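You operate a simulated robot arm through the tools that you are given. There is no shell and no other tool. Be economical: measure what you need, move in short steps, check, and stop when the job is done.

The job below is to be done with a simulated two-armed robot. You get a single attempt, and the scene is never put back.

JOB
Pick up the dye bottle with one hand, pass it to the other hand and put it on the middle left shelf of the green shelving. Set down upright: dye bottle.

Only the result counts: the job must be done as asked and must still hold three seconds after the hand-in. Knocking over, shifting, dropping, spilling or breaking anything else fails it.

ROBOT AND FRAMES
Two 7-joint arms with two-finger parallel grippers on one trunk, on a base that drives. Base frame: it is fixed to the floor where the robot stands at the start and does not move with it; the origin is under the middle of the robot, x ahead of it, y to its left, z up. Units: mm, rad, N and s.
The left shoulder is at the start at [70, 130, 1076], the right one opposite. Each reaches about 631 mm from its shoulder. Places, roughly: middle left shelf of the green shelving [600, 0, 800]. Payload 1.57 kg a hand.
The tool frame of a hand sits at the grasp point between the pads (the TCP): z along the fingers, y along the line on which they close. The tips reach 30 mm beyond it. Largest opening 80 mm; finger width 17, thickness 12; the body of the gripper, 40 by 82 mm, starts 80 mm behind the TCP.
Orientation is that of the tool frame in the base frame, as [roll, pitch, yaw] about the fixed x, y, z axes, in that order (R = Rz(yaw) Ry(pitch) Rx(roll)). With the fingers straight down and closing along the base's y, the tool's x points along the base's -x, its y along +y and its z along -z.

CONTROLS
- The arms move only by the tool servo_tool. It takes "left_rows", "right_rows" or both (then of equal length, played together; a hand with none holds still); each is a list of rows, each a list of 7 numbers: the shift along the tool's x, y, z in mm, then the turn, a rotation vector about the tool's x, y, z in rad, then the finger opening in mm, from 0 to 80. In form: [[dx, dy, dz, wx, wy, wz, grip], ...]. A call has 1 to 12 rows; each row is the pose to reach, as a shift and turn from the pose commanded when the call began, along the tool's axes at that moment. Rows are played at 5 a second. More than 50 mm and 0.15 rad between two rows, or a gripper value outside its range, and nothing of the call is played. Where a pose cannot be reached the arm comes as near as it can. A force on the tool above 40 N (or 10 N above the force at the start of the call, whichever is more), or a blocked arm, ends the call early, and 0.2 s more pass. Each finger travels about 108 mm/s and halts on what it meets, pressing with about 22 N; the grip force reading is that of the motor and also rises with nothing between the fingers. The clock runs only during rows and for 0.2 s after the last one: add rows that repeat a pose to give the fingers time. The reply holds the time, the measured pose of the TCP, the force on the tool along the base axes, the opening and the grip force, in the units named above and with some noise, with the torque about the TCP (base axes, N m) and any sound that the robot's microphone picked up.
- Cameras (640 x 400 px; columns grow to the right, rows downward): "scene" is now at [140.7, -3.1, 1324.4]; the picture's right is [-0.04, -1.00, -0.00], its down [-0.38, 0.02, -0.92] and it looks along [0.92, -0.04, -0.38] (base axes); focal length 214 px, centre (320, 200). "left" rides on the left gripper at [72, 7, -122] in its tool frame; the picture's right is [-0.09, 1.00, 0.00], its down [-0.84, -0.08, -0.54] and it looks along [-0.54, -0.05, 0.84] (tool axes); focal length 238 px, centre (320, 200). "right" rides on the right gripper at [72, -7, -122] in its tool frame; the picture's right is [0.09, 1.00, 0.00], its down [-0.84, 0.08, -0.54] and it looks along [-0.54, 0.05, 0.84] (tool axes); focal length 238 px, centre (320, 200). There is no depth. A picture from a camera that has moved, and an enlarged one, comes with that camera's place and axes in the base frame and with its lens.
- capture(camera): a new picture of that camera. The clock stands still meanwhile.
- move_column(by): slides the trunk up (or, below 0, down) by that many mm; the arms and the scene camera ride with it, the base frame stays. It gives what a move gives, with no picture.
- roll_base(legs): drives the robot by 1 to 6 legs, each [ahead, left, turn to the left] in mm, mm and rad, along the robot's own axes; the way and the turn of a leg run together, so that a leg with both is an arc; at most 1500 mm and 3.142 rad a leg. The arms and the cameras ride along, it lands a little off, and it stops where it bumps. It gives what a move gives.
- turn_head(pan, tilt): turns the head with the scene camera to pan (to the left, within 1.501 rad either way) and tilt (down, from -0.506 to 1.204), counted from straight ahead of the robot. It gives what a move gives.
- zoom(camera, box): a new picture of the part [left, top, right, bottom] of that camera's present view, enlarged. The clock stands still meanwhile.
- hand_in(): hands the job in; it is judged then, once.

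Go step by step. Nothing tells you exact positions but the pictures and the camera data: compare them with the known pose of the tool, close in by small moves and look again before you grip or let go. The budget is 120 turns and 92 pictures, counting those below and the enlarged ones. Unless the task says otherwise, let go and move clear before handing in, and close with one line.

The tools are called after "Emit:" as name(argument=value, ...) on one line, values as JSON. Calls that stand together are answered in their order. servo_tool: Moves the arms, as the interface text tells. Its arguments: {"type":"object","properties":{"left_rows":{"type":"array","items":{"type":"array","items":{"type":"number"}}},"right_rows":{"type":"array","items":{"type":"array","items":{"type":"number"}}}},"required":[]} The other tools are called the same way: move_column (by) slides the trunk up or down; roll_base (legs) drives the base; turn_head (pan, tilt) turns the head that bears the scene camera; capture (camera) takes a picture; zoom (camera, box) takes an enlarged picture of a part of a camera's view; hand_in () hands the job in.

At the start:

```text
t: 0.0
left_tool_pos: [317.1, 83.0, 1150.2]
left_tcp_rot: [-3.141, 0.001, -3.141]
left_wrist_force: [-0.1, -0.7, -0.7]
left_torque: [-0.05, 0.0, 0.01]
left_opening: 79.9
left_grasp_force: 0.0
right_tool_pos: [286.6, -247.2, 1000.1]
right_tcp_rot: [3.141, 0.0, -3.139]
right_wrist_force: [0.3, -1.1, -0.8]
right_torque: [-0.01, -0.01, -0.02]
right_opening: 80.1
right_grasp_force: 0.0
trunk travel left (down, up): [-714.0, 226.0]
robot x, y, heading: [-0.3, -1.7, -0.001]
head pan, tilt: [-0.044, 0.391]
```

scene: 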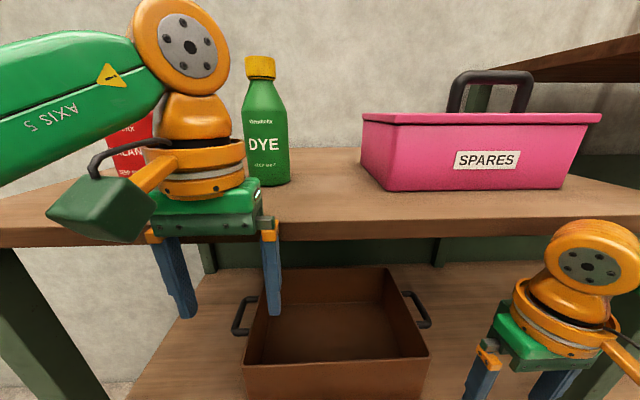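
right: 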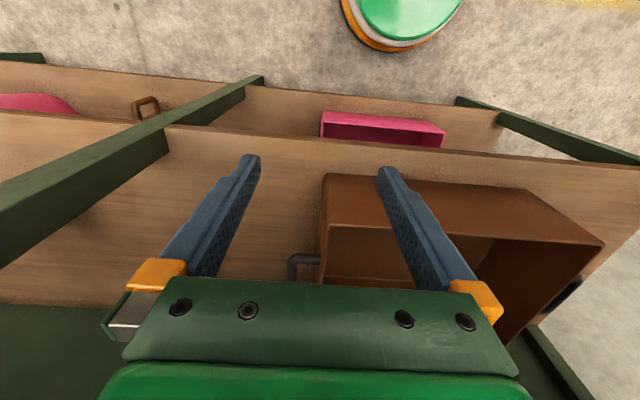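
left: 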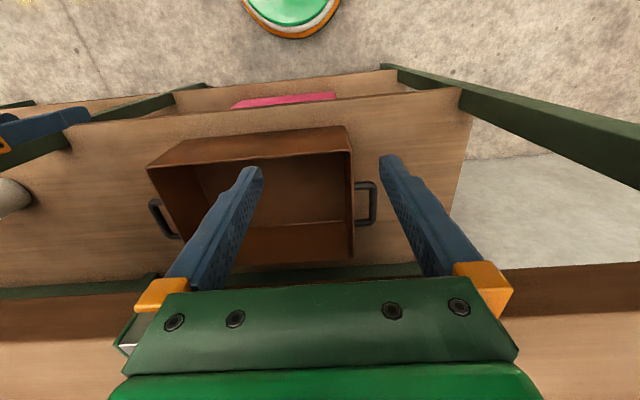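

The dye bottle stands on the top shelf, to the left, and a brown crate is on the shelf below. I'll back off to see the whole shelving and get some parallax for distances.

Emit:
roll_base(legs=[[-450, 0, 0]])

Emit:
capture(camera="scene")

```text
t: 2.7
left_tool_pos: [-133.3, 83.8, 1149.2]
left_tcp_rot: [-3.14, 0.0, -3.14]
left_wrist_force: [0.2, -0.2, -0.1]
left_torque: [-0.05, 0.02, 0.01]
left_opening: 79.9
left_grasp_force: 0.1
right_tool_pos: [-163.2, -247.0, 1000.1]
right_tcp_rot: [3.14, -0.002, -3.14]
right_wrist_force: [0.0, -0.2, -0.6]
right_torque: [0.01, 0.01, 0.01]
right_opening: 80.0
right_grasp_force: 0.0
trunk travel left (down, up): [-714.0, 226.0]
robot x, y, heading: [-450.5, 0.9, 0.006]
head pan, tilt: [-0.044, 0.391]
```

```text
88 pictures are left
camera scene: at [-309.8, -3.3, 1324.3], right [-0.04, -1.0, 0.0], down [-0.38, 0.02, -0.92], along [0.92, -0.04, -0.38], focal length 214 px, centre (320, 200)
```

scene: 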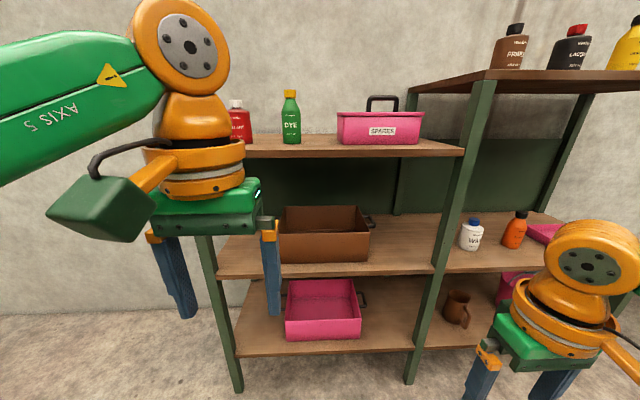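

The bottle seems to be about x 440, y 57, on a top shelf near z 1215. The plan is for the left hand to take the cap from above and the right hand to take the body and set it on the middle shelf. I'll raise the trunk and look again.

Emit:
move_column(by=225)

Emit:
capture(camera="scene")

Emit:
zoom(camera="scene", box=[200, 100, 440, 250])

```text
t: 5.1
left_tool_pos: [-134.9, 83.3, 1375.0]
left_tcp_rot: [-3.14, 0.001, -3.14]
left_wrist_force: [-0.5, 0.3, -0.6]
left_torque: [0.03, 0.03, 0.03]
left_opening: 80.2
left_grasp_force: 0.0
right_tool_pos: [-164.1, -245.9, 1224.3]
right_tcp_rot: [3.141, -0.001, -3.14]
right_wrist_force: [-0.3, -1.0, -0.7]
right_torque: [-0.01, 0.0, -0.02]
right_opening: 79.9
right_grasp_force: 0.1
trunk travel left (down, up): [-939.0, 1.0]
robot x, y, heading: [-454.9, 3.1, -0.002]
head pan, tilt: [-0.044, 0.391]
```

```text
87 pictures are left
camera scene: at [-311.0, -3.3, 1549.4], right [-0.04, -1.0, 0.0], down [-0.38, 0.02, -0.92], along [0.92, -0.04, -0.38], focal length 214 px, centre (320, 200)
```

scene: 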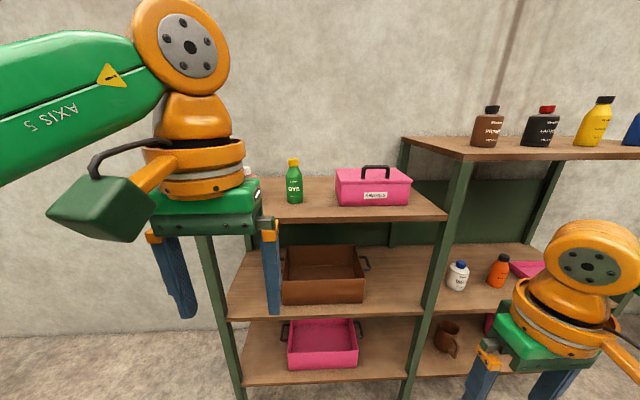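

```text
2.67 times, centred on (320, 175) of scene
camera zoom: at [-311.0, -3.3, 1549.4], right [-0.04, -1.0, 0.0], down [-0.38, 0.02, -0.92], along [0.92, -0.04, -0.38], focal length 572 px, centre (320, 267)
```

zoom: 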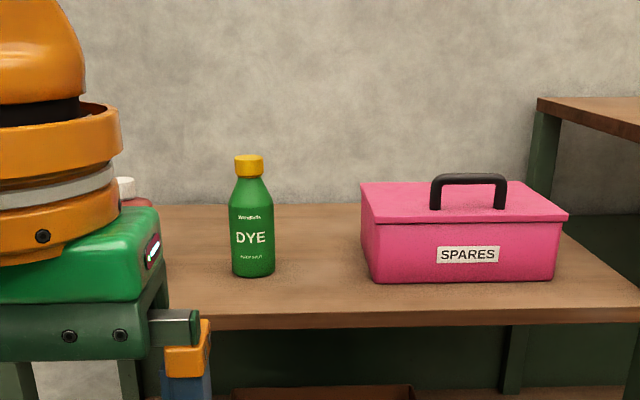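

The bottle is about 62 mm wide with a 40 mm cap, axis near (472, 60), standing from z 1221 to 1390. I'll lift the left hand, pull the right one back, then drive in again.

Emit:
servo_tool(left_rows=[[0, 0, -30, 0, 0, 0, 80], [0, 0, -65, 0, 0, 0, 80], [0, 0, -65, 0, 0, 0, 80]], right_rows=[[40, 0, -20, 0, 0, 0, 80], [80, 0, -40, 0, 0, 0, 80], [100, 0, -50, 0, 0, 0, 80]])

Emit:
roll_base(legs=[[455, 0, 0]])

Emit:
capture(camera="scene")

Emit:
capture(camera="left")

```text
t: 5.9
left_tool_pos: [-133.6, 83.6, 1385.1]
left_tcp_rot: [-3.139, 0.003, -3.138]
left_wrist_force: [-0.3, -0.4, -0.8]
left_torque: [-0.05, 0.01, -0.02]
left_opening: 80.2
left_grasp_force: 0.1
left hand out of reach, approached as far as the arm can: row 1, 2, 3
right_tool_pos: [-264.2, -247.8, 1275.1]
right_tcp_rot: [3.141, 0.001, -3.14]
right_wrist_force: [-0.3, -0.1, 0.4]
right_torque: [-0.01, 0.0, 0.03]
right_opening: 80.0
right_grasp_force: 0.2
trunk travel left (down, up): [-939.0, 1.0]
robot x, y, heading: [-447.9, 1.9, 0.002]
head pan, tilt: [-0.044, 0.391]
```

```text
t: 8.7
left_tool_pos: [318.5, 85.5, 1385.7]
left_tcp_rot: [-3.14, 0.003, -3.138]
left_wrist_force: [-0.3, -0.3, -0.7]
left_torque: [0.02, 0.02, 0.0]
left_opening: 80.4
left_grasp_force: 0.0
right_tool_pos: [188.8, -246.4, 1275.3]
right_tcp_rot: [-3.139, 0.001, -3.138]
right_wrist_force: [0.2, -0.2, 0.8]
right_torque: [-0.01, -0.04, -0.02]
right_opening: 79.9
right_grasp_force: 0.2
trunk travel left (down, up): [-939.0, 1.0]
robot x, y, heading: [1.6, -1.3, 0.002]
head pan, tilt: [-0.044, 0.391]
```

```text
85 pictures are left
camera scene: at [141.9, -2.1, 1549.8], right [-0.04, -1.0, 0.0], down [-0.38, 0.02, -0.93], along [0.92, -0.04, -0.38], focal length 214 px, centre (320, 200)
```

scene: 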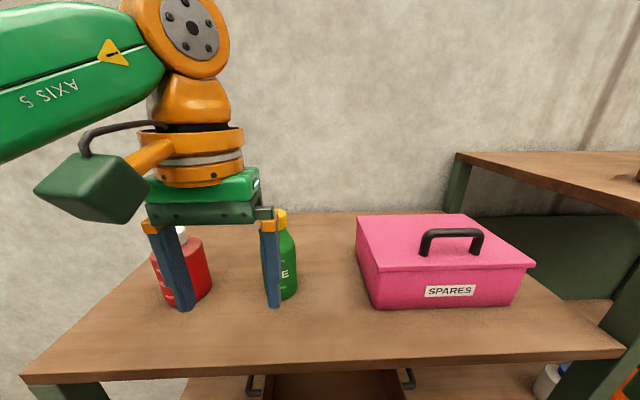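

```text
84 pictures are left
camera left: at [246.2, 92.3, 1507.3], right [0.09, 1.0, 0.0], down [0.84, -0.07, 0.54], along [0.54, -0.05, -0.84], focal length 238 px, centre (320, 200)
```

left: 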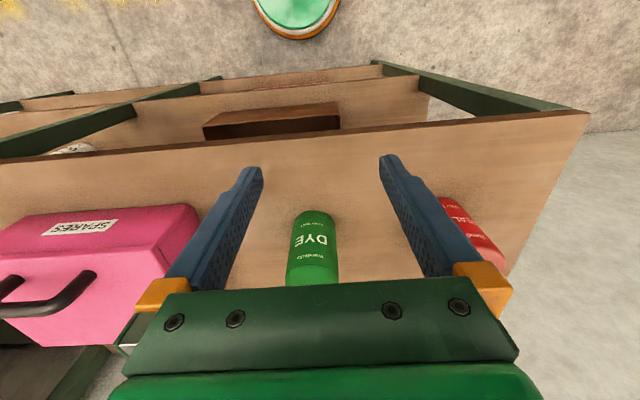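

With fingers straight down the left arm can't go high enough. I'll pitch the left hand to 45° (fingers forward and down) and approach the cap like that.

Emit:
servo_tool(left_rows=[[0, 0, 0, 0, -0.13, 0, 80], [0, 0, 0, 0, -0.26, 0, 80], [0, 0, 0, 0, -0.39, 0, 80], [0, 0, 0, 0, -0.52, 0, 80], [0, 0, 0, 0, -0.65, 0, 80], [0, 0, 0, 0, -0.785, 0, 80], [0, 0, 0, 0, -0.785, 0, 80]])

Emit:
capture(camera="left")

Emit:
capture(camera="scene")

```text
t: 10.2
left_tool_pos: [321.4, 85.3, 1383.2]
left_tcp_rot: [-3.138, 0.787, -3.137]
left_wrist_force: [-0.6, -0.3, 0.1]
left_torque: [0.0, -0.03, 0.0]
left_opening: 80.0
left_grasp_force: 0.1
right_tool_pos: [192.7, -246.8, 1274.8]
right_tcp_rot: [3.142, -0.001, -3.139]
right_wrist_force: [-0.5, -0.4, -1.4]
right_torque: [-0.02, -0.01, 0.0]
right_opening: 79.9
right_grasp_force: 0.0
trunk travel left (down, up): [-939.0, 1.0]
robot x, y, heading: [3.2, 0.4, 0.004]
head pan, tilt: [-0.044, 0.391]
```

```text
83 pictures are left
camera left: at [184.5, 91.9, 1419.9], right [0.06, 1.0, 0.06], down [0.21, -0.08, 0.98], along [0.98, -0.05, -0.21], focal length 238 px, centre (320, 200)
```

left: 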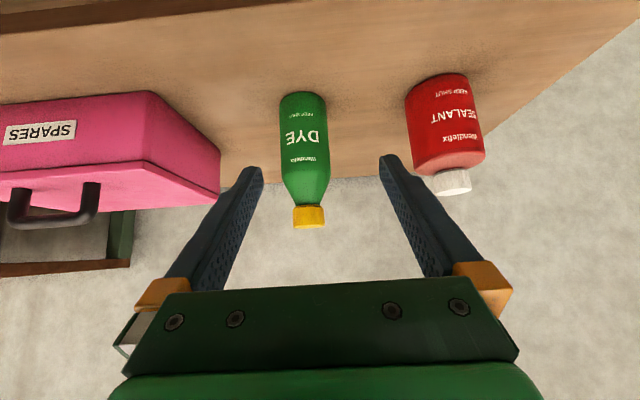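

```text
82 pictures are left
camera scene: at [145.5, -2.2, 1549.4], right [-0.04, -1.0, 0.0], down [-0.38, 0.02, -0.92], along [0.92, -0.04, -0.38], focal length 214 px, centre (320, 200)
```

scene: 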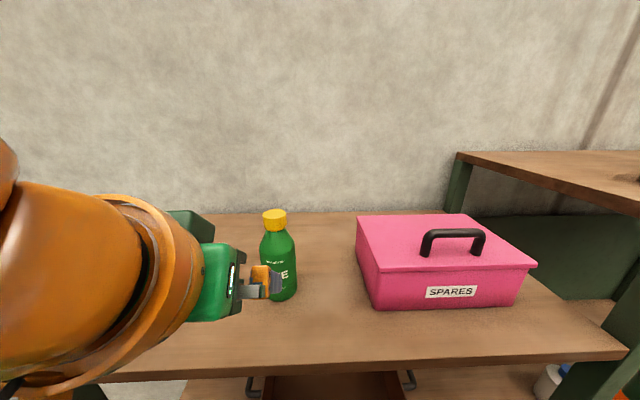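

Triangulated from both cameras, the cap centre is near (478, 62, 1376). I'll align in y and move most of the way in.

Emit:
servo_tool(left_rows=[[0, -23, 0, 0, 0, 0, 80], [-33, -23, 31, 0, 0, 0, 80], [-65, -23, 62, 0, 0, 0, 80], [-65, -23, 62, 0, 0, 0, 80]])

Emit:
capture(camera="left")

Emit:
capture(camera="scene")

```text
t: 11.2
left_tool_pos: [409.1, 63.7, 1385.9]
left_tcp_rot: [-3.139, 0.788, -3.138]
left_wrist_force: [-0.1, -0.8, -0.8]
left_torque: [0.0, 0.0, 0.02]
left_opening: 80.0
left_grasp_force: 0.1
right_tool_pos: [191.0, -246.0, 1276.2]
right_tcp_rot: [3.14, 0.0, -3.138]
right_wrist_force: [0.5, -0.4, -0.4]
right_torque: [0.04, 0.0, 0.05]
right_opening: 80.0
right_grasp_force: 0.1
trunk travel left (down, up): [-939.0, 1.0]
robot x, y, heading: [3.9, 0.3, 0.005]
head pan, tilt: [-0.044, 0.391]
```

```text
81 pictures are left
camera left: at [272.4, 70.0, 1421.6], right [0.06, 1.0, 0.06], down [0.21, -0.08, 0.98], along [0.98, -0.05, -0.21], focal length 238 px, centre (320, 200)
```

left: 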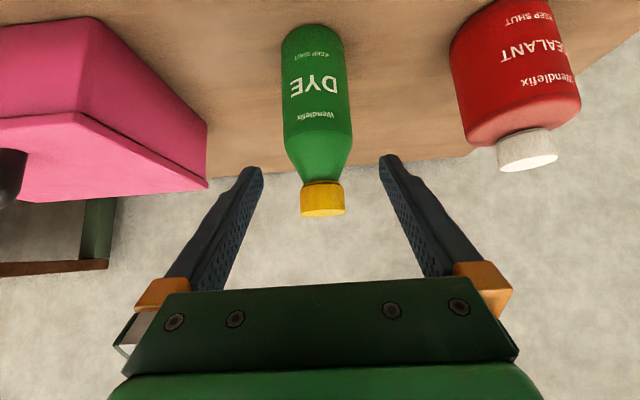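

```text
80 pictures are left
camera scene: at [144.3, -2.2, 1549.5], right [-0.04, -1.0, 0.0], down [-0.38, 0.02, -0.92], along [0.92, -0.04, -0.38], focal length 214 px, centre (320, 200)
```

scene: 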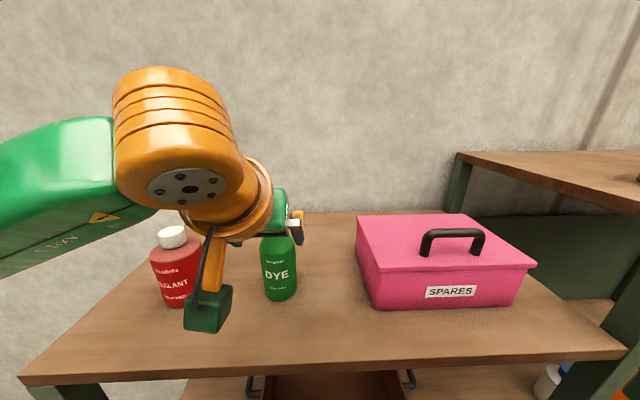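

The cap is centred between the fingers. I'll move the last 64 mm and close.

Emit:
servo_tool(left_rows=[[-22, -1, 23, 0, 0, 0, 80], [-44.5, -1.5, 46, 0, 0, 0, 80], [-44.5, -1.5, 46, 0, 0, 0, 80]])

Emit:
capture(camera="left")

```text
t: 12.1
left_tool_pos: [473.6, 61.5, 1384.6]
left_tcp_rot: [3.141, 0.787, -3.138]
left_wrist_force: [0.9, -0.1, -0.7]
left_torque: [0.02, -0.02, 0.0]
left_opening: 80.1
left_grasp_force: 0.0
right_tool_pos: [191.4, -246.6, 1276.0]
right_tcp_rot: [-3.141, -0.001, -3.139]
right_wrist_force: [0.7, 0.2, -0.4]
right_torque: [0.0, 0.0, 0.04]
right_opening: 80.1
right_grasp_force: 0.1
trunk travel left (down, up): [-939.0, 1.0]
robot x, y, heading: [8.6, 0.8, 0.004]
head pan, tilt: [-0.044, 0.391]
```

```text
79 pictures are left
camera left: at [336.1, 68.2, 1419.9], right [0.06, 1.0, 0.06], down [0.21, -0.08, 0.98], along [0.98, -0.05, -0.21], focal length 238 px, centre (320, 200)
```

left: 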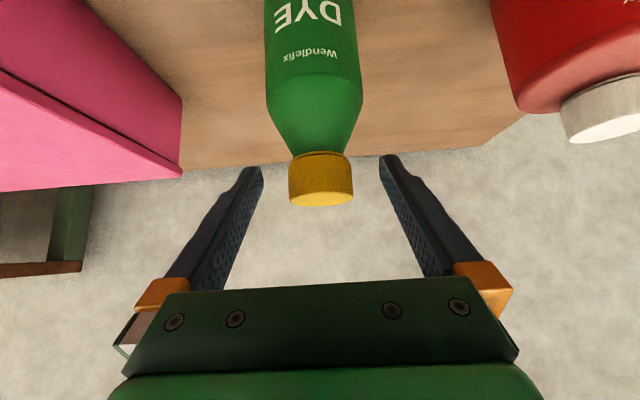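

The TCP projects onto the middle of the cap at matching depth. Closing the left fingers.

Emit:
servo_tool(left_rows=[[0, 0, 0, 0, 0, 0, 50], [0, 0, 0, 0, 0, 0, 30], [0, 0, 0, 0, 0, 0, 20], [0, 0, 0, 0, 0, 0, 20], [0, 0, 0, 0, 0, 0, 20]])

Emit:
capture(camera="left")

```text
t: 13.2
left_tool_pos: [474.3, 60.2, 1384.8]
left_tcp_rot: [-3.139, 0.786, -3.138]
left_wrist_force: [0.0, 0.4, 0.8]
left_torque: [-0.01, 0.01, -0.02]
left_opening: 35.5
left_grasp_force: 22.2
right_tool_pos: [191.4, -246.4, 1275.7]
right_tcp_rot: [-3.141, 0.0, -3.137]
right_wrist_force: [-0.6, -0.3, -0.6]
right_torque: [0.01, 0.01, 0.0]
right_opening: 80.0
right_grasp_force: 0.2
trunk travel left (down, up): [-939.0, 1.0]
robot x, y, heading: [4.1, 1.4, -0.001]
head pan, tilt: [-0.044, 0.391]
```

```text
78 pictures are left
camera left: at [336.9, 68.4, 1419.7], right [0.06, 1.0, 0.06], down [0.21, -0.08, 0.98], along [0.98, -0.05, -0.21], focal length 238 px, centre (320, 200)
```

left: 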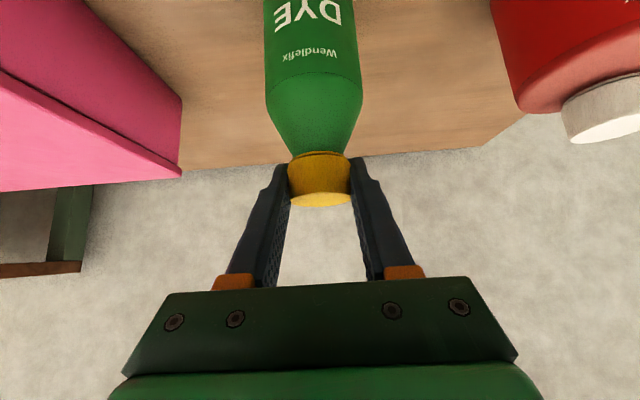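

The cap is held (35.5 mm opening). Lifting straight up, slowly.

Emit:
servo_tool(left_rows=[[-7, 0, -7, 0, 0, 0, 20], [-14, 0, -14, 0, 0, 0, 20], [-21, 0, -21, 0, 0, 0, 20], [-21, 0, -21, 0, 0, 0, 20]])

Emit:
capture(camera="scene")

Emit:
capture(camera="left")

```text
t: 14.2
left_tool_pos: [475.9, 62.1, 1413.1]
left_tcp_rot: [-3.141, 0.785, -3.136]
left_wrist_force: [-0.2, 0.3, -3.7]
left_torque: [-0.02, 0.01, -0.03]
left_opening: 35.5
left_grasp_force: 22.1
right_tool_pos: [192.9, -246.6, 1276.0]
right_tcp_rot: [-3.142, -0.001, -3.138]
right_wrist_force: [-0.2, -0.4, 0.1]
right_torque: [-0.03, 0.03, 0.01]
right_opening: 80.3
right_grasp_force: 0.1
trunk travel left (down, up): [-939.0, 1.0]
robot x, y, heading: [5.8, -0.7, 0.004]
head pan, tilt: [-0.044, 0.391]
```

```text
77 pictures are left
camera scene: at [146.4, -2.0, 1549.3], right [-0.04, -1.0, 0.0], down [-0.38, 0.02, -0.92], along [0.92, -0.04, -0.38], focal length 214 px, centre (320, 200)
```

scene: 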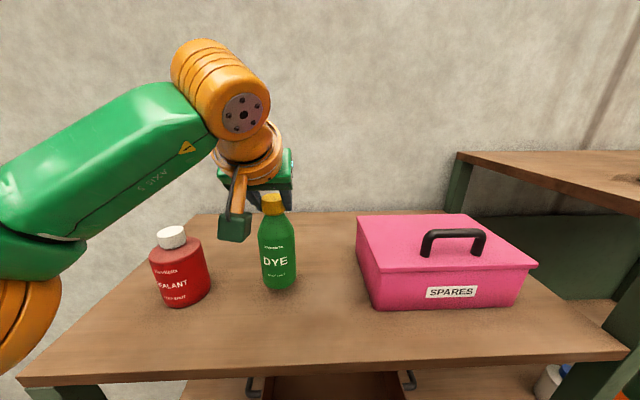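

```text
76 pictures are left
camera left: at [338.8, 68.7, 1449.2], right [0.06, 1.0, 0.06], down [0.21, -0.08, 0.97], along [0.98, -0.05, -0.21], focal length 238 px, centre (320, 200)
```

left: 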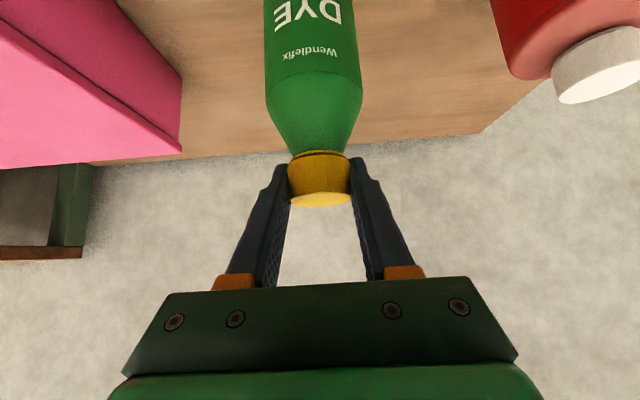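

The bottle came up cleanly. Driving back to make room for the hand-over.

Emit:
roll_base(legs=[[-500, 0, 0]])

Emit:
servo_tool(left_rows=[[14, -12, -14, 0, 0, 0, 20], [28, -24, -28, 0, 0, 0, 20], [42, -36, -42, 0, 0, 0, 20], [60, -52, -40, 0, 0, 0, 20], [75, -62, -25, 0, 0, 0, 20], [75, -62, -25, 0, 0, 0, 20]], right_rows=[[0, 0, 0, 0, -0.13, 0, 80], [0, 0, 0, 0, -0.26, 0, 80], [0, 0, 0, 0, -0.39, 0, 80], [0, 0, 0, 0, -0.52, 0, 80], [0, 0, 0, 0, -0.65, 0, 80], [0, 0, 0, 0, -0.785, 0, 80]])

Emit:
capture(camera="scene")

```text
t: 17.2
left_tool_pos: [-19.9, 57.8, 1410.7]
left_tcp_rot: [-3.141, 0.785, -3.14]
left_wrist_force: [1.1, 0.1, -2.8]
left_torque: [0.02, 0.03, -0.01]
left_opening: 34.5
left_grasp_force: 22.3
right_tool_pos: [-306.4, -246.5, 1275.3]
right_tcp_rot: [-3.141, -0.004, 3.14]
right_wrist_force: [-1.1, 0.4, -0.3]
right_torque: [0.06, 0.02, 0.0]
right_opening: 80.1
right_grasp_force: 0.1
trunk travel left (down, up): [-939.0, 1.0]
robot x, y, heading: [-493.4, 1.4, -0.002]
head pan, tilt: [-0.044, 0.391]
```

```text
t: 18.5
left_tool_pos: [-95.0, -2.1, 1377.3]
left_tcp_rot: [-3.141, 0.784, 3.139]
left_wrist_force: [0.0, 0.4, -3.5]
left_torque: [0.02, -0.01, 0.0]
left_opening: 34.5
left_grasp_force: 22.3
right_tool_pos: [-311.9, -255.9, 1292.8]
right_tcp_rot: [3.135, 0.663, 3.132]
right_wrist_force: [-1.6, 0.9, 2.0]
right_torque: [-0.11, 0.2, -0.13]
right_opening: 79.7
right_grasp_force: 0.0
right hand out of reach, approached as far as the arm can: row 5, 6
trunk travel left (down, up): [-939.0, 1.0]
robot x, y, heading: [-494.5, -2.6, -0.002]
head pan, tilt: [-0.044, 0.391]
stopped in row 6 (right hand): the force on the tool passed its limit at 88 N (the readings are from after the stop); the commanded pose is now the measured one
```

```text
75 pictures are left
camera scene: at [-354.4, -3.7, 1549.4], right [-0.05, -1.0, 0.0], down [-0.38, 0.02, -0.92], along [0.92, -0.04, -0.38], focal length 214 px, centre (320, 200)
```

scene: 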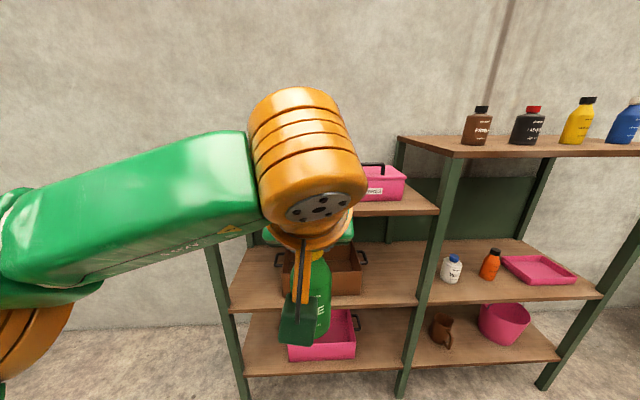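

The bottle is at about (-91, -2), and the right hand bumped while turning too close to the body. I'll move it forward first, then finish its pitch to about 25° down.

Emit:
servo_tool(right_rows=[[-31, 0, 25, 0, 0, 0, 80], [-63, 0, 50, 0, 0, 0, 80], [-95, 0, 74, 0, 0, 0, 80], [-95, 0, 74, 0, -0.12, 0, 80], [-95, 0, 74, 0, -0.24, 0, 80], [-95, 0, 74, 0, -0.36, 0, 80], [-95, 0, 74, 0, -0.47, 0, 80], [-95, 0, 74, 0, -0.47, 0, 80]])

Emit:
capture(camera="right")

Emit:
capture(camera="scene")

```text
t: 18.8
left_tool_pos: [-92.4, -2.7, 1376.1]
left_tcp_rot: [3.141, 0.783, 3.138]
left_wrist_force: [0.7, -0.7, -3.3]
left_torque: [0.02, 0.0, 0.0]
left_opening: 34.4
left_grasp_force: 21.5
right_tool_pos: [-303.4, -254.8, 1292.4]
right_tcp_rot: [3.128, 0.658, 3.129]
right_wrist_force: [2.3, 2.7, 6.3]
right_torque: [-0.14, 1.09, -0.36]
right_opening: 79.8
right_grasp_force: 0.1
trunk travel left (down, up): [-939.0, 1.0]
robot x, y, heading: [-497.1, 2.3, 0.001]
head pan, tilt: [-0.044, 0.391]
stopped in row 1 (right hand): the force on the tool passed its limit at 80 N (the readings are from after the stop); the commanded pose is now the measured one
```

```text
74 pictures are left
camera right: at [-434.5, -261.5, 1345.3], right [-0.07, 1.0, -0.05], down [0.33, 0.07, 0.94], along [0.94, 0.05, -0.34], focal length 238 px, centre (320, 200)
```

right: 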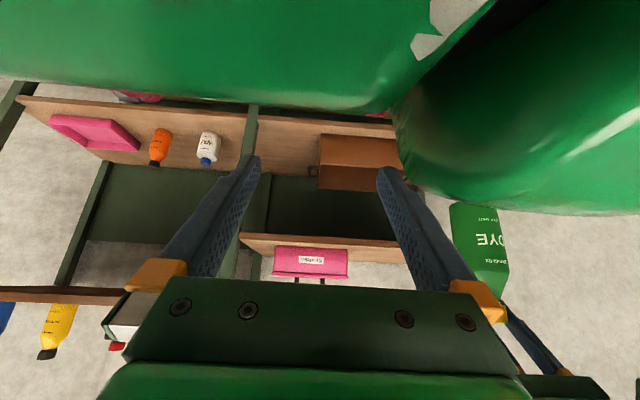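

```text
73 pictures are left
camera scene: at [-352.6, -2.5, 1549.3], right [-0.05, -1.0, 0.0], down [-0.38, 0.02, -0.92], along [0.92, -0.04, -0.38], focal length 214 px, centre (320, 200)
```

scene: 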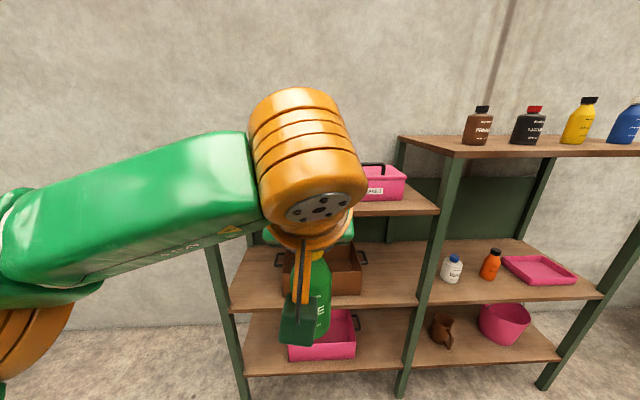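

The right camera shows its own upper arm folded right below the hand, which is where it hit. I'll turn it back a bit, then go forward and pitch only once it is extended.

Emit:
servo_tool(right_rows=[[0, 0, 0, 0, 0.12, 0, 80], [0, 0, 0, 0, 0.24, 0, 80], [-20, 0, 0, 0, 0.3, 0, 80], [-50, 0, 25, 0, 0.3, 0, 80], [-80, 0, 55, 0, 0.3, 0, 80], [-110, 0, 80, 0, 0.3, 0, 80], [-125, 0, 95, 0, 0.3, 0, 80], [-125, 0, 95, 0, 0.3, 0, 80]])

Emit:
capture(camera="right")

```text
t: 20.6
left_tool_pos: [-94.7, -1.1, 1377.0]
left_tcp_rot: [-3.142, 0.785, 3.139]
left_wrist_force: [-0.4, 0.0, -3.1]
left_torque: [-0.02, -0.01, 0.0]
left_opening: 34.0
left_grasp_force: 22.3
right_tool_pos: [-146.1, -256.3, 1294.0]
right_tcp_rot: [3.132, 0.358, 3.133]
right_wrist_force: [-0.8, -1.0, -0.3]
right_torque: [-0.02, -0.02, 0.04]
right_opening: 80.1
right_grasp_force: 0.0
trunk travel left (down, up): [-939.0, 1.0]
robot x, y, heading: [-493.7, 0.1, 0.0]
head pan, tilt: [-0.044, 0.391]
```

```text
72 pictures are left
camera right: at [-256.7, -263.5, 1383.1], right [-0.08, 1.0, -0.02], down [0.59, 0.07, 0.8], along [0.8, 0.05, -0.6], focal length 238 px, centre (320, 200)
```

right: 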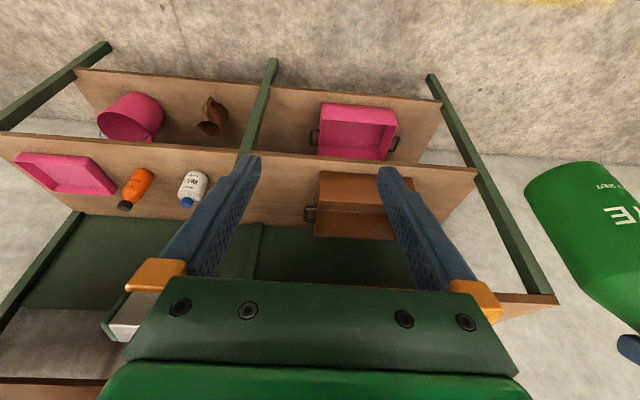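

The right hand is clear and extended now. Pitching it to 25° below horizontal here.

Emit:
servo_tool(right_rows=[[0, 0, 0, 0, -0.13, 0, 80], [0, 0, 0, 0, -0.26, 0, 80], [0, 0, 0, 0, -0.39, 0, 80], [0, 0, 0, 0, -0.52, 0, 80], [0, 0, 0, 0, -0.65, 0, 80], [0, 0, 0, 0, -0.776, 0, 80], [0, 0, 0, 0, -0.776, 0, 80]])

Emit:
capture(camera="right")

```text
t: 22.2
left_tool_pos: [-94.2, -1.2, 1377.9]
left_tcp_rot: [-3.138, 0.784, 3.14]
left_wrist_force: [-0.1, 0.6, -2.9]
left_torque: [0.0, -0.02, -0.01]
left_opening: 33.7
left_grasp_force: 22.1
right_tool_pos: [-127.3, -272.7, 1313.6]
right_tcp_rot: [3.122, 1.133, 3.117]
right_wrist_force: [-1.3, -0.6, -0.5]
right_torque: [0.0, -0.04, -0.01]
right_opening: 80.2
right_grasp_force: 0.0
right hand out of reach, approached as far as the arm can: row 5, 6, 7
trunk travel left (down, up): [-939.0, 1.0]
robot x, y, heading: [-498.4, -0.5, -0.005]
head pan, tilt: [-0.044, 0.391]
```

```text
71 pictures are left
camera right: at [-268.3, -279.3, 1300.1], right [-0.03, 1.0, -0.07], down [-0.14, 0.07, 0.99], along [0.99, 0.04, 0.13], focal length 238 px, centre (320, 200)
```

right: 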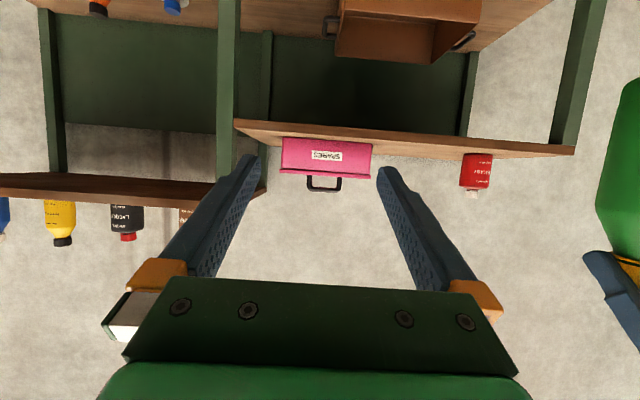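

Pitched this way, the right hand needs more distance from its shoulder. I'll move the bottle 75 mm forward, and lower and yaw the right hand towards it.

Emit:
servo_tool(left_rows=[[-13, 0, 13, 0, 0, 0, 20], [-26, 0, 26, 0, 0, 0, 20], [-40, 0, 40, 0, 0, 0, 20], [-53, 0, 53, 0, 0, 0, 20], [-53, 0, 53, 0, 0, 0, 20]], right_rows=[[9, 20, 10, -0.08, 0, -0.037, 80], [18, 41, 20, -0.16, 0, -0.074, 80], [27, 62, 30, -0.24, 0, -0.111, 80], [37, 83, 41.5, -0.317, 0, -0.148, 80], [37, 83, 41.5, -0.317, 0, -0.148, 80]])

Emit:
capture(camera="right")

Emit:
capture(camera="scene")

```text
t: 23.4
left_tool_pos: [-17.6, -1.2, 1377.0]
left_tcp_rot: [-3.141, 0.784, 3.14]
left_wrist_force: [0.3, 0.0, -2.9]
left_torque: [0.06, -0.01, 0.02]
left_opening: 33.2
left_grasp_force: 22.3
right_tool_pos: [-100.7, -192.5, 1266.0]
right_tcp_rot: [3.118, 1.135, -2.816]
right_wrist_force: [0.9, 0.0, 0.1]
right_torque: [0.02, 0.02, 0.02]
right_opening: 79.8
right_grasp_force: 0.0
right hand out of reach, approached as far as the arm can: row 1, 2, 3, 4, 5
trunk travel left (down, up): [-939.0, 1.0]
robot x, y, heading: [-494.8, 0.6, -0.001]
head pan, tilt: [-0.044, 0.391]
```

```text
70 pictures are left
camera right: at [-228.7, -246.6, 1252.1], right [-0.38, 0.92, -0.07], down [-0.15, 0.02, 0.99], along [0.91, 0.38, 0.13], focal length 238 px, centre (320, 200)
```

right: 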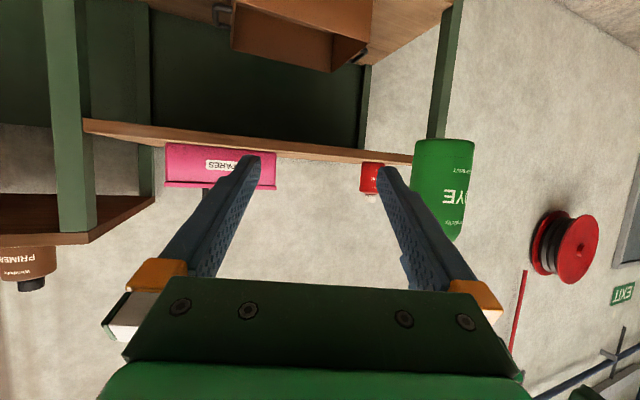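

```text
69 pictures are left
camera scene: at [-353.0, -3.1, 1549.3], right [-0.05, -1.0, 0.0], down [-0.38, 0.02, -0.92], along [0.92, -0.04, -0.38], focal length 214 px, centre (320, 200)
```

scene: 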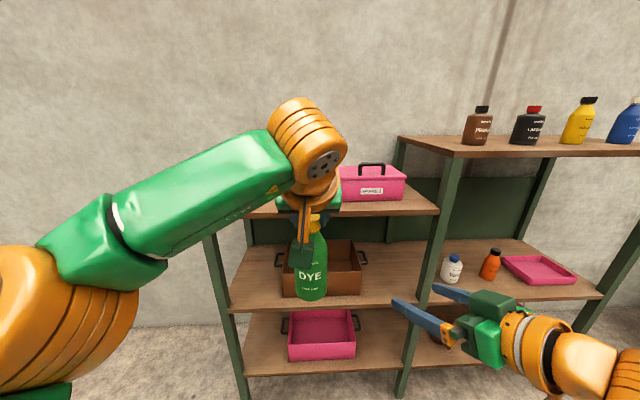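

The bottle hangs upright at about (-17, -1), with its base near z 1212. I'll bring the right hand to a point 90 mm short of it at grip height.

Emit:
servo_tool(right_rows=[[-4.5, 38, 12, 0, 0, 0, 80], [-9, 77, 24, 0, 0, 0, 80], [-14, 115, 36, 0, 0, 0, 80], [-18.3, 153, 48.7, 0, 0, 0, 80], [-18.3, 153, 48.7, 0, 0, 0, 80]])

Emit:
capture(camera="right")

Emit:
capture(camera="scene")

```text
t: 24.6
left_tool_pos: [-18.0, -1.3, 1377.1]
left_tcp_rot: [3.141, 0.783, 3.14]
left_wrist_force: [0.4, 0.1, -3.4]
left_torque: [0.0, 0.0, 0.02]
left_opening: 33.4
left_grasp_force: 21.4
right_tool_pos: [-103.3, -31.1, 1263.4]
right_tcp_rot: [3.121, 1.134, -2.817]
right_wrist_force: [0.2, 0.3, -0.3]
right_torque: [0.0, -0.02, 0.0]
right_opening: 79.9
right_grasp_force: 0.1
right hand out of reach, approached as far as the arm can: row 1, 2, 3
trunk travel left (down, up): [-939.0, 1.0]
robot x, y, heading: [-495.1, -2.2, -0.002]
head pan, tilt: [-0.044, 0.391]
```

```text
68 pictures are left
camera right: at [-232.6, -85.6, 1249.3], right [-0.37, 0.93, -0.07], down [-0.15, 0.02, 0.99], along [0.92, 0.38, 0.13], focal length 238 px, centre (320, 200)
```

right: 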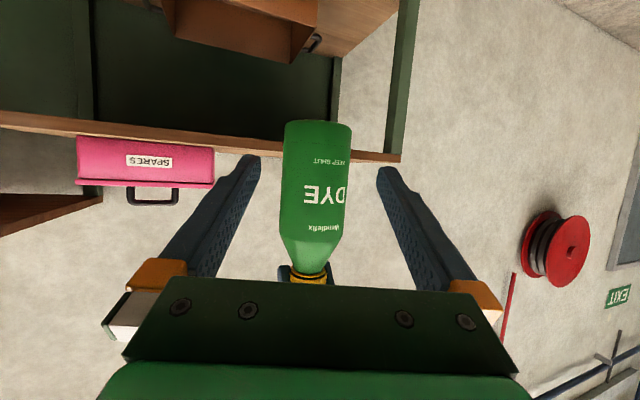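

```text
67 pictures are left
camera scene: at [-353.0, -3.3, 1549.3], right [-0.05, -1.0, 0.0], down [-0.38, 0.02, -0.92], along [0.92, -0.04, -0.38], focal length 214 px, centre (320, 200)
```

scene: 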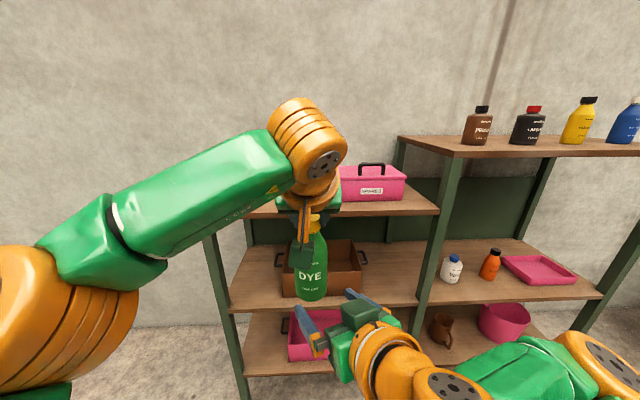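

The bottle sits centred in front of the right fingers, about 93 mm ahead. I'll advance 60 mm horizontally and check.

Emit:
servo_tool(right_rows=[[-8.5, 1, 18, 0, 0, 0, 80], [-17, 1, 36, 0, 0, 0, 80], [-25.4, 2, 54.4, 0, 0, 0, 80], [-25.4, 2, 54.4, 0, 0, 0, 80]])

Emit:
capture(camera="right")

Emit:
capture(camera="left")

```text
t: 25.6
left_tool_pos: [-19.5, -2.0, 1376.6]
left_tcp_rot: [-3.139, 0.784, 3.14]
left_wrist_force: [0.1, -0.2, -3.1]
left_torque: [-0.01, 0.02, -0.01]
left_opening: 33.1
left_grasp_force: 22.2
right_tool_pos: [-46.3, -8.8, 1261.4]
right_tcp_rot: [3.119, 1.135, -2.816]
right_wrist_force: [-1.3, 0.4, 0.3]
right_torque: [-0.01, 0.01, 0.03]
right_opening: 79.9
right_grasp_force: 0.2
trunk travel left (down, up): [-939.0, 1.0]
robot x, y, heading: [-494.4, -1.7, 0.001]
head pan, tilt: [-0.044, 0.391]
```

```text
66 pictures are left
camera right: at [-176.6, -63.0, 1247.9], right [-0.37, 0.92, -0.07], down [-0.15, 0.02, 0.99], along [0.92, 0.38, 0.14], focal length 238 px, centre (320, 200)
```

right: 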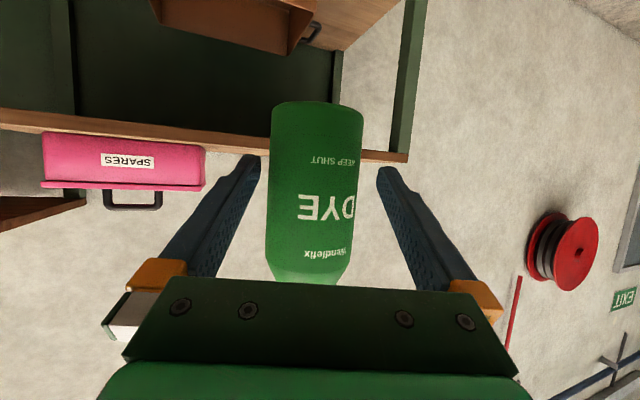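

```text
65 pictures are left
camera left: at [-155.9, 6.6, 1412.7], right [0.07, 1.0, 0.06], down [0.21, -0.08, 0.97], along [0.98, -0.05, -0.21], focal length 238 px, centre (320, 200)
```

left: 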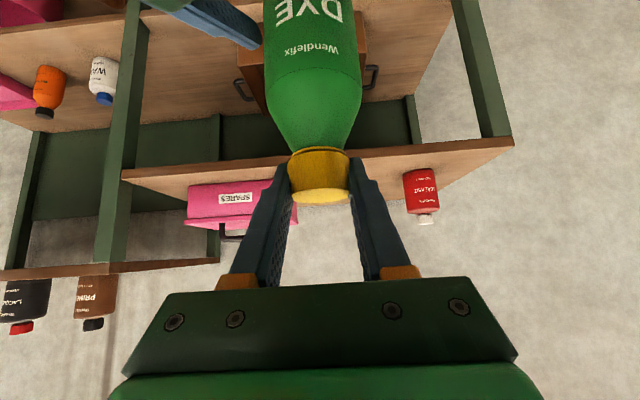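

Centred to within about 2 mm. Advancing the last 30 mm and closing the right fingers gently.

Emit:
servo_tool(right_rows=[[-6.4, -1, 13.5, 0, 0, 0, 80], [-12.7, -2, 27, 0, 0, 0, 80], [-12.7, -2, 27, 0, 0, 0, 80]])

Emit:
capture(camera="right")

```text
t: 26.4
left_tool_pos: [-18.7, -1.1, 1377.3]
left_tcp_rot: [-3.141, 0.785, 3.139]
left_wrist_force: [0.7, -0.3, -2.9]
left_torque: [-0.01, 0.04, 0.01]
left_opening: 33.3
left_grasp_force: 22.5
right_tool_pos: [-18.2, -0.1, 1263.4]
right_tcp_rot: [3.123, 1.137, -2.815]
right_wrist_force: [0.8, 0.2, -0.3]
right_torque: [-0.01, -0.01, 0.0]
right_opening: 80.1
right_grasp_force: 0.1
trunk travel left (down, up): [-939.0, 1.0]
robot x, y, heading: [-495.6, 0.5, -0.003]
head pan, tilt: [-0.044, 0.391]
```

```text
64 pictures are left
camera right: at [-148.5, -54.3, 1248.5], right [-0.37, 0.92, -0.08], down [-0.15, 0.02, 0.99], along [0.92, 0.38, 0.14], focal length 238 px, centre (320, 200)
```

right: 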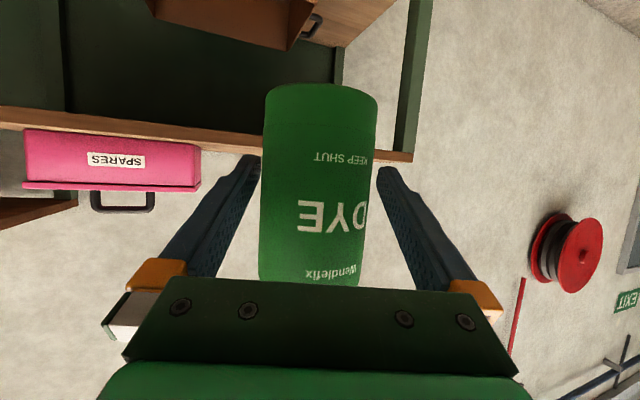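

The bottle is squarely between the right fingers. Closing them.

Emit:
servo_tool(right_rows=[[0, 0, 0, 0, 0, 0, 70], [0, 0, 0, 0, 0, 0, 62], [0, 0, 0, 0, 0, 0, 50], [0, 0, 0, 0, 0, 0, 45], [0, 0, 0, 0, 0, 0, 45]])

Emit:
capture(camera="right")

```text
t: 27.6
left_tool_pos: [-19.7, -2.0, 1377.0]
left_tcp_rot: [-3.141, 0.784, -3.14]
left_wrist_force: [-4.2, 5.2, -1.2]
left_torque: [0.21, 0.1, 0.03]
left_opening: 33.3
left_grasp_force: 22.1
right_tool_pos: [-17.6, -0.5, 1262.0]
right_tcp_rot: [3.121, 1.136, -2.819]
right_wrist_force: [5.2, -5.1, 0.5]
right_torque: [0.38, 0.43, -0.02]
right_opening: 63.0
right_grasp_force: 21.8
trunk travel left (down, up): [-939.0, 1.0]
robot x, y, heading: [-494.6, -3.1, 0.001]
head pan, tilt: [-0.044, 0.391]
```

```text
63 pictures are left
camera right: at [-148.3, -54.3, 1248.3], right [-0.37, 0.93, -0.07], down [-0.15, 0.02, 0.99], along [0.92, 0.38, 0.14], focal length 238 px, centre (320, 200)
```

right: 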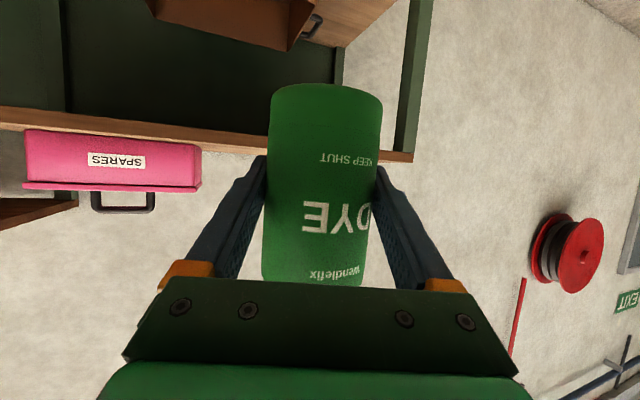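

The right hand holds the body at 63 mm. Opening the left hand and backing it away along its own fingers.

Emit:
servo_tool(left_rows=[[0, 0, 0, 0, 0, 0, 45], [0, 0, 0, 0, 0, 0, 65], [0, 0, 0, 0, 0, 0, 80], [0, 0, 0, 0, 0, 0, 80], [0, 0, -20, 0, 0, 0, 80], [0, 0, -45, 0, 0, 0, 80], [0, 0, -70, 0, 0, 0, 80], [0, 0, -70, 0, 0, 0, 80]])

Emit:
capture(camera="left")

Emit:
capture(camera="scene")

```text
t: 29.4
left_tool_pos: [-68.2, -1.3, 1426.9]
left_tcp_rot: [-3.141, 0.785, 3.14]
left_wrist_force: [0.5, -0.5, 0.4]
left_torque: [0.0, 0.01, -0.02]
left_opening: 80.1
left_grasp_force: 0.1
right_tool_pos: [-18.3, -0.6, 1261.9]
right_tcp_rot: [3.12, 1.133, -2.816]
right_wrist_force: [1.1, -0.5, 0.9]
right_torque: [0.0, 0.0, 0.01]
right_opening: 62.7
right_grasp_force: 21.9
trunk travel left (down, up): [-939.0, 1.0]
robot x, y, heading: [-492.9, 0.2, -0.002]
head pan, tilt: [-0.044, 0.391]
```

```text
62 pictures are left
camera left: at [-204.9, 7.0, 1462.1], right [0.07, 1.0, 0.06], down [0.21, -0.08, 0.97], along [0.98, -0.05, -0.21], focal length 238 px, centre (320, 200)
```

left: 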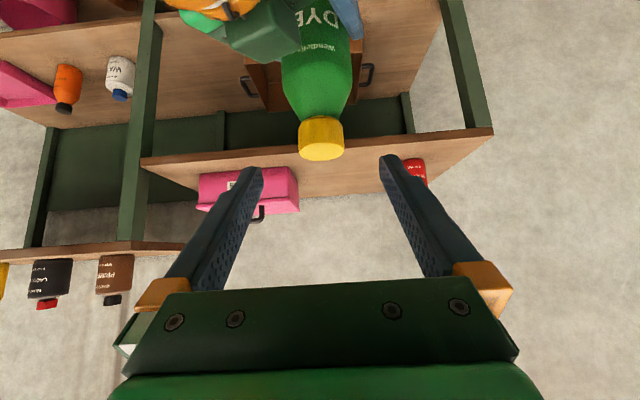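

```text
61 pictures are left
camera scene: at [-352.9, -2.9, 1549.3], right [-0.05, -1.0, 0.0], down [-0.38, 0.02, -0.92], along [0.92, -0.04, -0.38], focal length 214 px, centre (320, 200)
```

scene: 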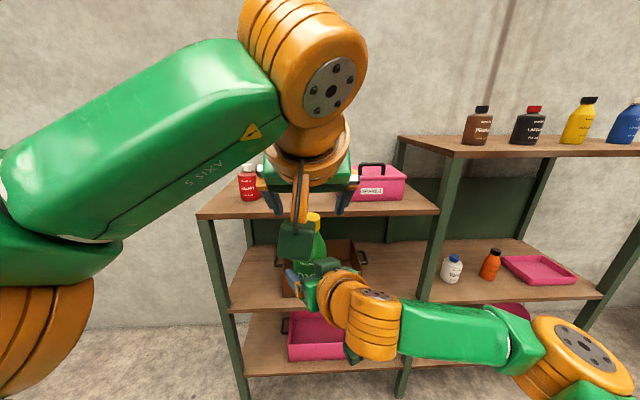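

The hand-over worked. Next: move the left hand out of the way, and turn the right hand's yaw back to straight ahead while keeping the bottle upright.

Emit:
servo_tool(left_rows=[[14, 30, -14, 0, 0, 0, 80], [28, 60, -28, 0, 0, 0, 80], [42, 90, -42, 0, 0, 0, 80], [56, 120, -50, 0, 0, 0, 80], [70, 150, -50, 0, 0, 0, 80], [85, 150, -50, 0, 0, 0, 80]], right_rows=[[0, 0, 0, 0, 0, 0, 45], [0, 0, 0, 0, 0, 0, 45], [0, 0, 0, 0, 0, 0, 45], [0, 0, 0, 0.1, 0, 0.046, 45], [0, 0, 0, 0.2, 0, 0.092, 45], [0, 0, 0, 0.295, 0, 0.138, 45]])

Emit:
capture(camera="scene")

```text
t: 30.8
left_tool_pos: [-163.7, 149.4, 1403.7]
left_tcp_rot: [-3.139, 0.786, -3.141]
left_wrist_force: [-0.3, 0.8, 1.2]
left_torque: [-0.03, -0.01, 0.0]
left_opening: 80.3
left_grasp_force: 0.0
right_tool_pos: [-19.3, -0.1, 1262.5]
right_tcp_rot: [3.123, 1.132, 3.141]
right_wrist_force: [-0.9, 0.1, -0.9]
right_torque: [0.01, -0.03, 0.02]
right_opening: 62.5
right_grasp_force: 22.2
trunk travel left (down, up): [-939.0, 1.0]
robot x, y, heading: [-494.9, -2.8, -0.002]
head pan, tilt: [-0.044, 0.391]
```

```text
60 pictures are left
camera scene: at [-353.7, -1.7, 1549.4], right [-0.05, -1.0, 0.0], down [-0.38, 0.02, -0.92], along [0.92, -0.04, -0.38], focal length 214 px, centre (320, 200)
```

scene: 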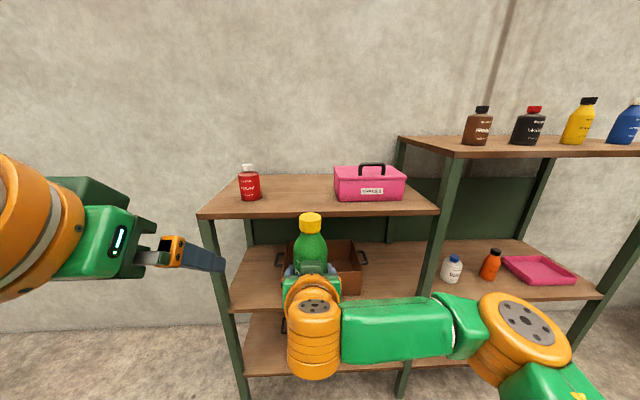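

The bottle is upright in the right hand. Lowering the trunk 380 mm to look into the middle shelf.

Emit:
move_column(by=-380)

Emit:
servo_tool(right_rows=[[0, -30, 0, 0, 0, 0, 45], [0, -60, 0, 0, 0, 0, 45], [0, -90, 0, 0, 0, 0, 45], [0, -120, 0, 0, 0, 0, 45], [0, -150, 0, 0, 0, 0, 45], [0, -150, 0, 0, 0, 0, 45]])

Emit:
capture(camera="scene")

Emit:
capture(camera="right")

```text
t: 34.4
left_tool_pos: [-163.7, 148.7, 1023.1]
left_tcp_rot: [-3.14, 0.783, -3.141]
left_wrist_force: [0.0, -0.5, -0.6]
left_torque: [0.04, 0.0, -0.03]
left_opening: 79.9
left_grasp_force: 0.1
right_tool_pos: [-19.6, -0.2, 883.7]
right_tcp_rot: [3.12, 1.133, 3.141]
right_wrist_force: [0.3, 0.4, -0.3]
right_torque: [-0.02, 0.04, 0.0]
right_opening: 62.7
right_grasp_force: 22.1
trunk travel left (down, up): [-559.0, 381.0]
robot x, y, heading: [-494.4, -1.1, 0.0]
head pan, tilt: [-0.044, 0.391]
```

```text
t: 35.8
left_tool_pos: [-162.8, 149.1, 1022.8]
left_tcp_rot: [-3.14, 0.784, -3.141]
left_wrist_force: [-0.2, 0.6, 0.1]
left_torque: [-0.03, -0.01, -0.01]
left_opening: 80.0
left_grasp_force: 0.0
right_tool_pos: [-18.0, -149.8, 880.8]
right_tcp_rot: [3.122, 1.132, -3.139]
right_wrist_force: [0.3, 0.0, 1.4]
right_torque: [-0.01, 0.03, 0.02]
right_opening: 62.6
right_grasp_force: 22.1
trunk travel left (down, up): [-559.0, 381.0]
robot x, y, heading: [-492.2, 0.1, -0.002]
head pan, tilt: [-0.044, 0.391]
```

```text
59 pictures are left
camera scene: at [-353.4, -2.5, 1169.3], right [-0.05, -1.0, 0.0], down [-0.38, 0.02, -0.92], along [0.92, -0.04, -0.38], focal length 214 px, centre (320, 200)
```

scene: 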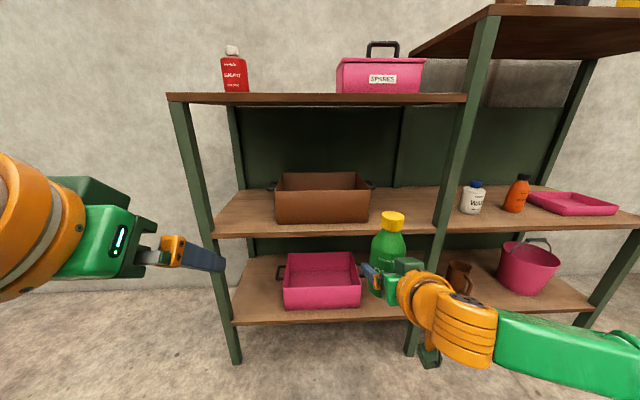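

```text
58 pictures are left
camera right: at [-157.1, -158.9, 867.2], right [-0.06, 1.0, -0.08], down [-0.14, 0.07, 0.99], along [0.99, 0.07, 0.13], focal length 238 px, centre (320, 200)
```

right: 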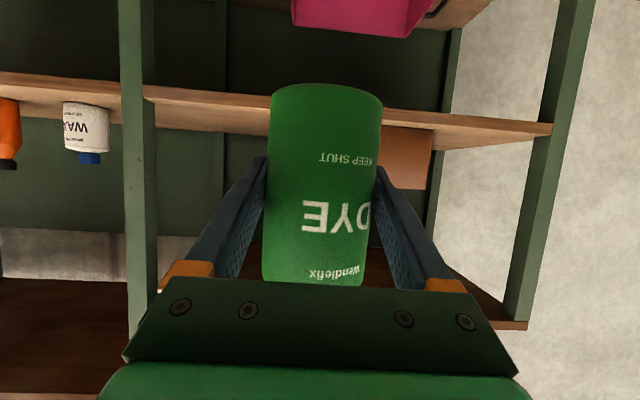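

The middle shelf surface looks to be about z 780, with free room right of the crate. I'll zoom in to measure edges and the gap.

Emit:
zoom(camera="scene", box=[260, 150, 480, 287])

Emit:
zoom(camera="right", box=[100, 60, 480, 298])

```text
2.91 times, centred on (370, 218) of scene
camera zoom: at [-353.4, -2.5, 1169.3], right [-0.05, -1.0, 0.0], down [-0.38, 0.02, -0.92], along [0.92, -0.04, -0.38], focal length 624 px, centre (174, 146)
```

zoom: 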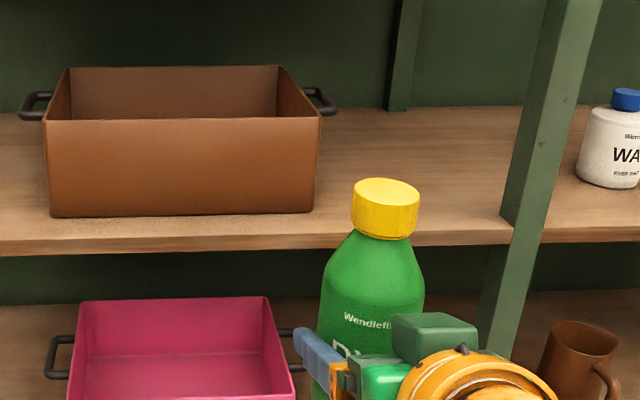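

```text
1.68 times, centred on (290, 179) of right
camera zoom: at [-157.1, -158.9, 867.2], right [-0.06, 1.0, -0.08], down [-0.14, 0.07, 0.99], along [0.99, 0.07, 0.13], focal length 401 px, centre (370, 235)
```

zoom: 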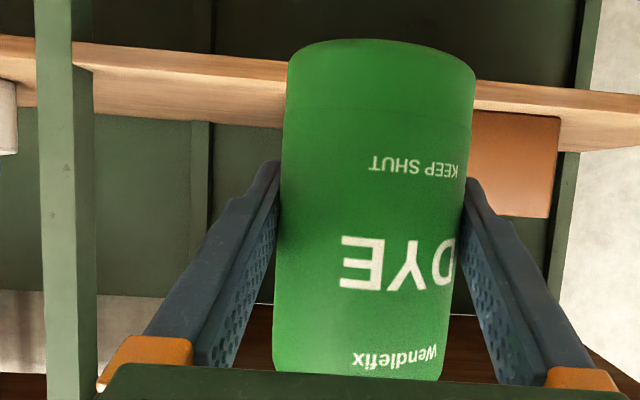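

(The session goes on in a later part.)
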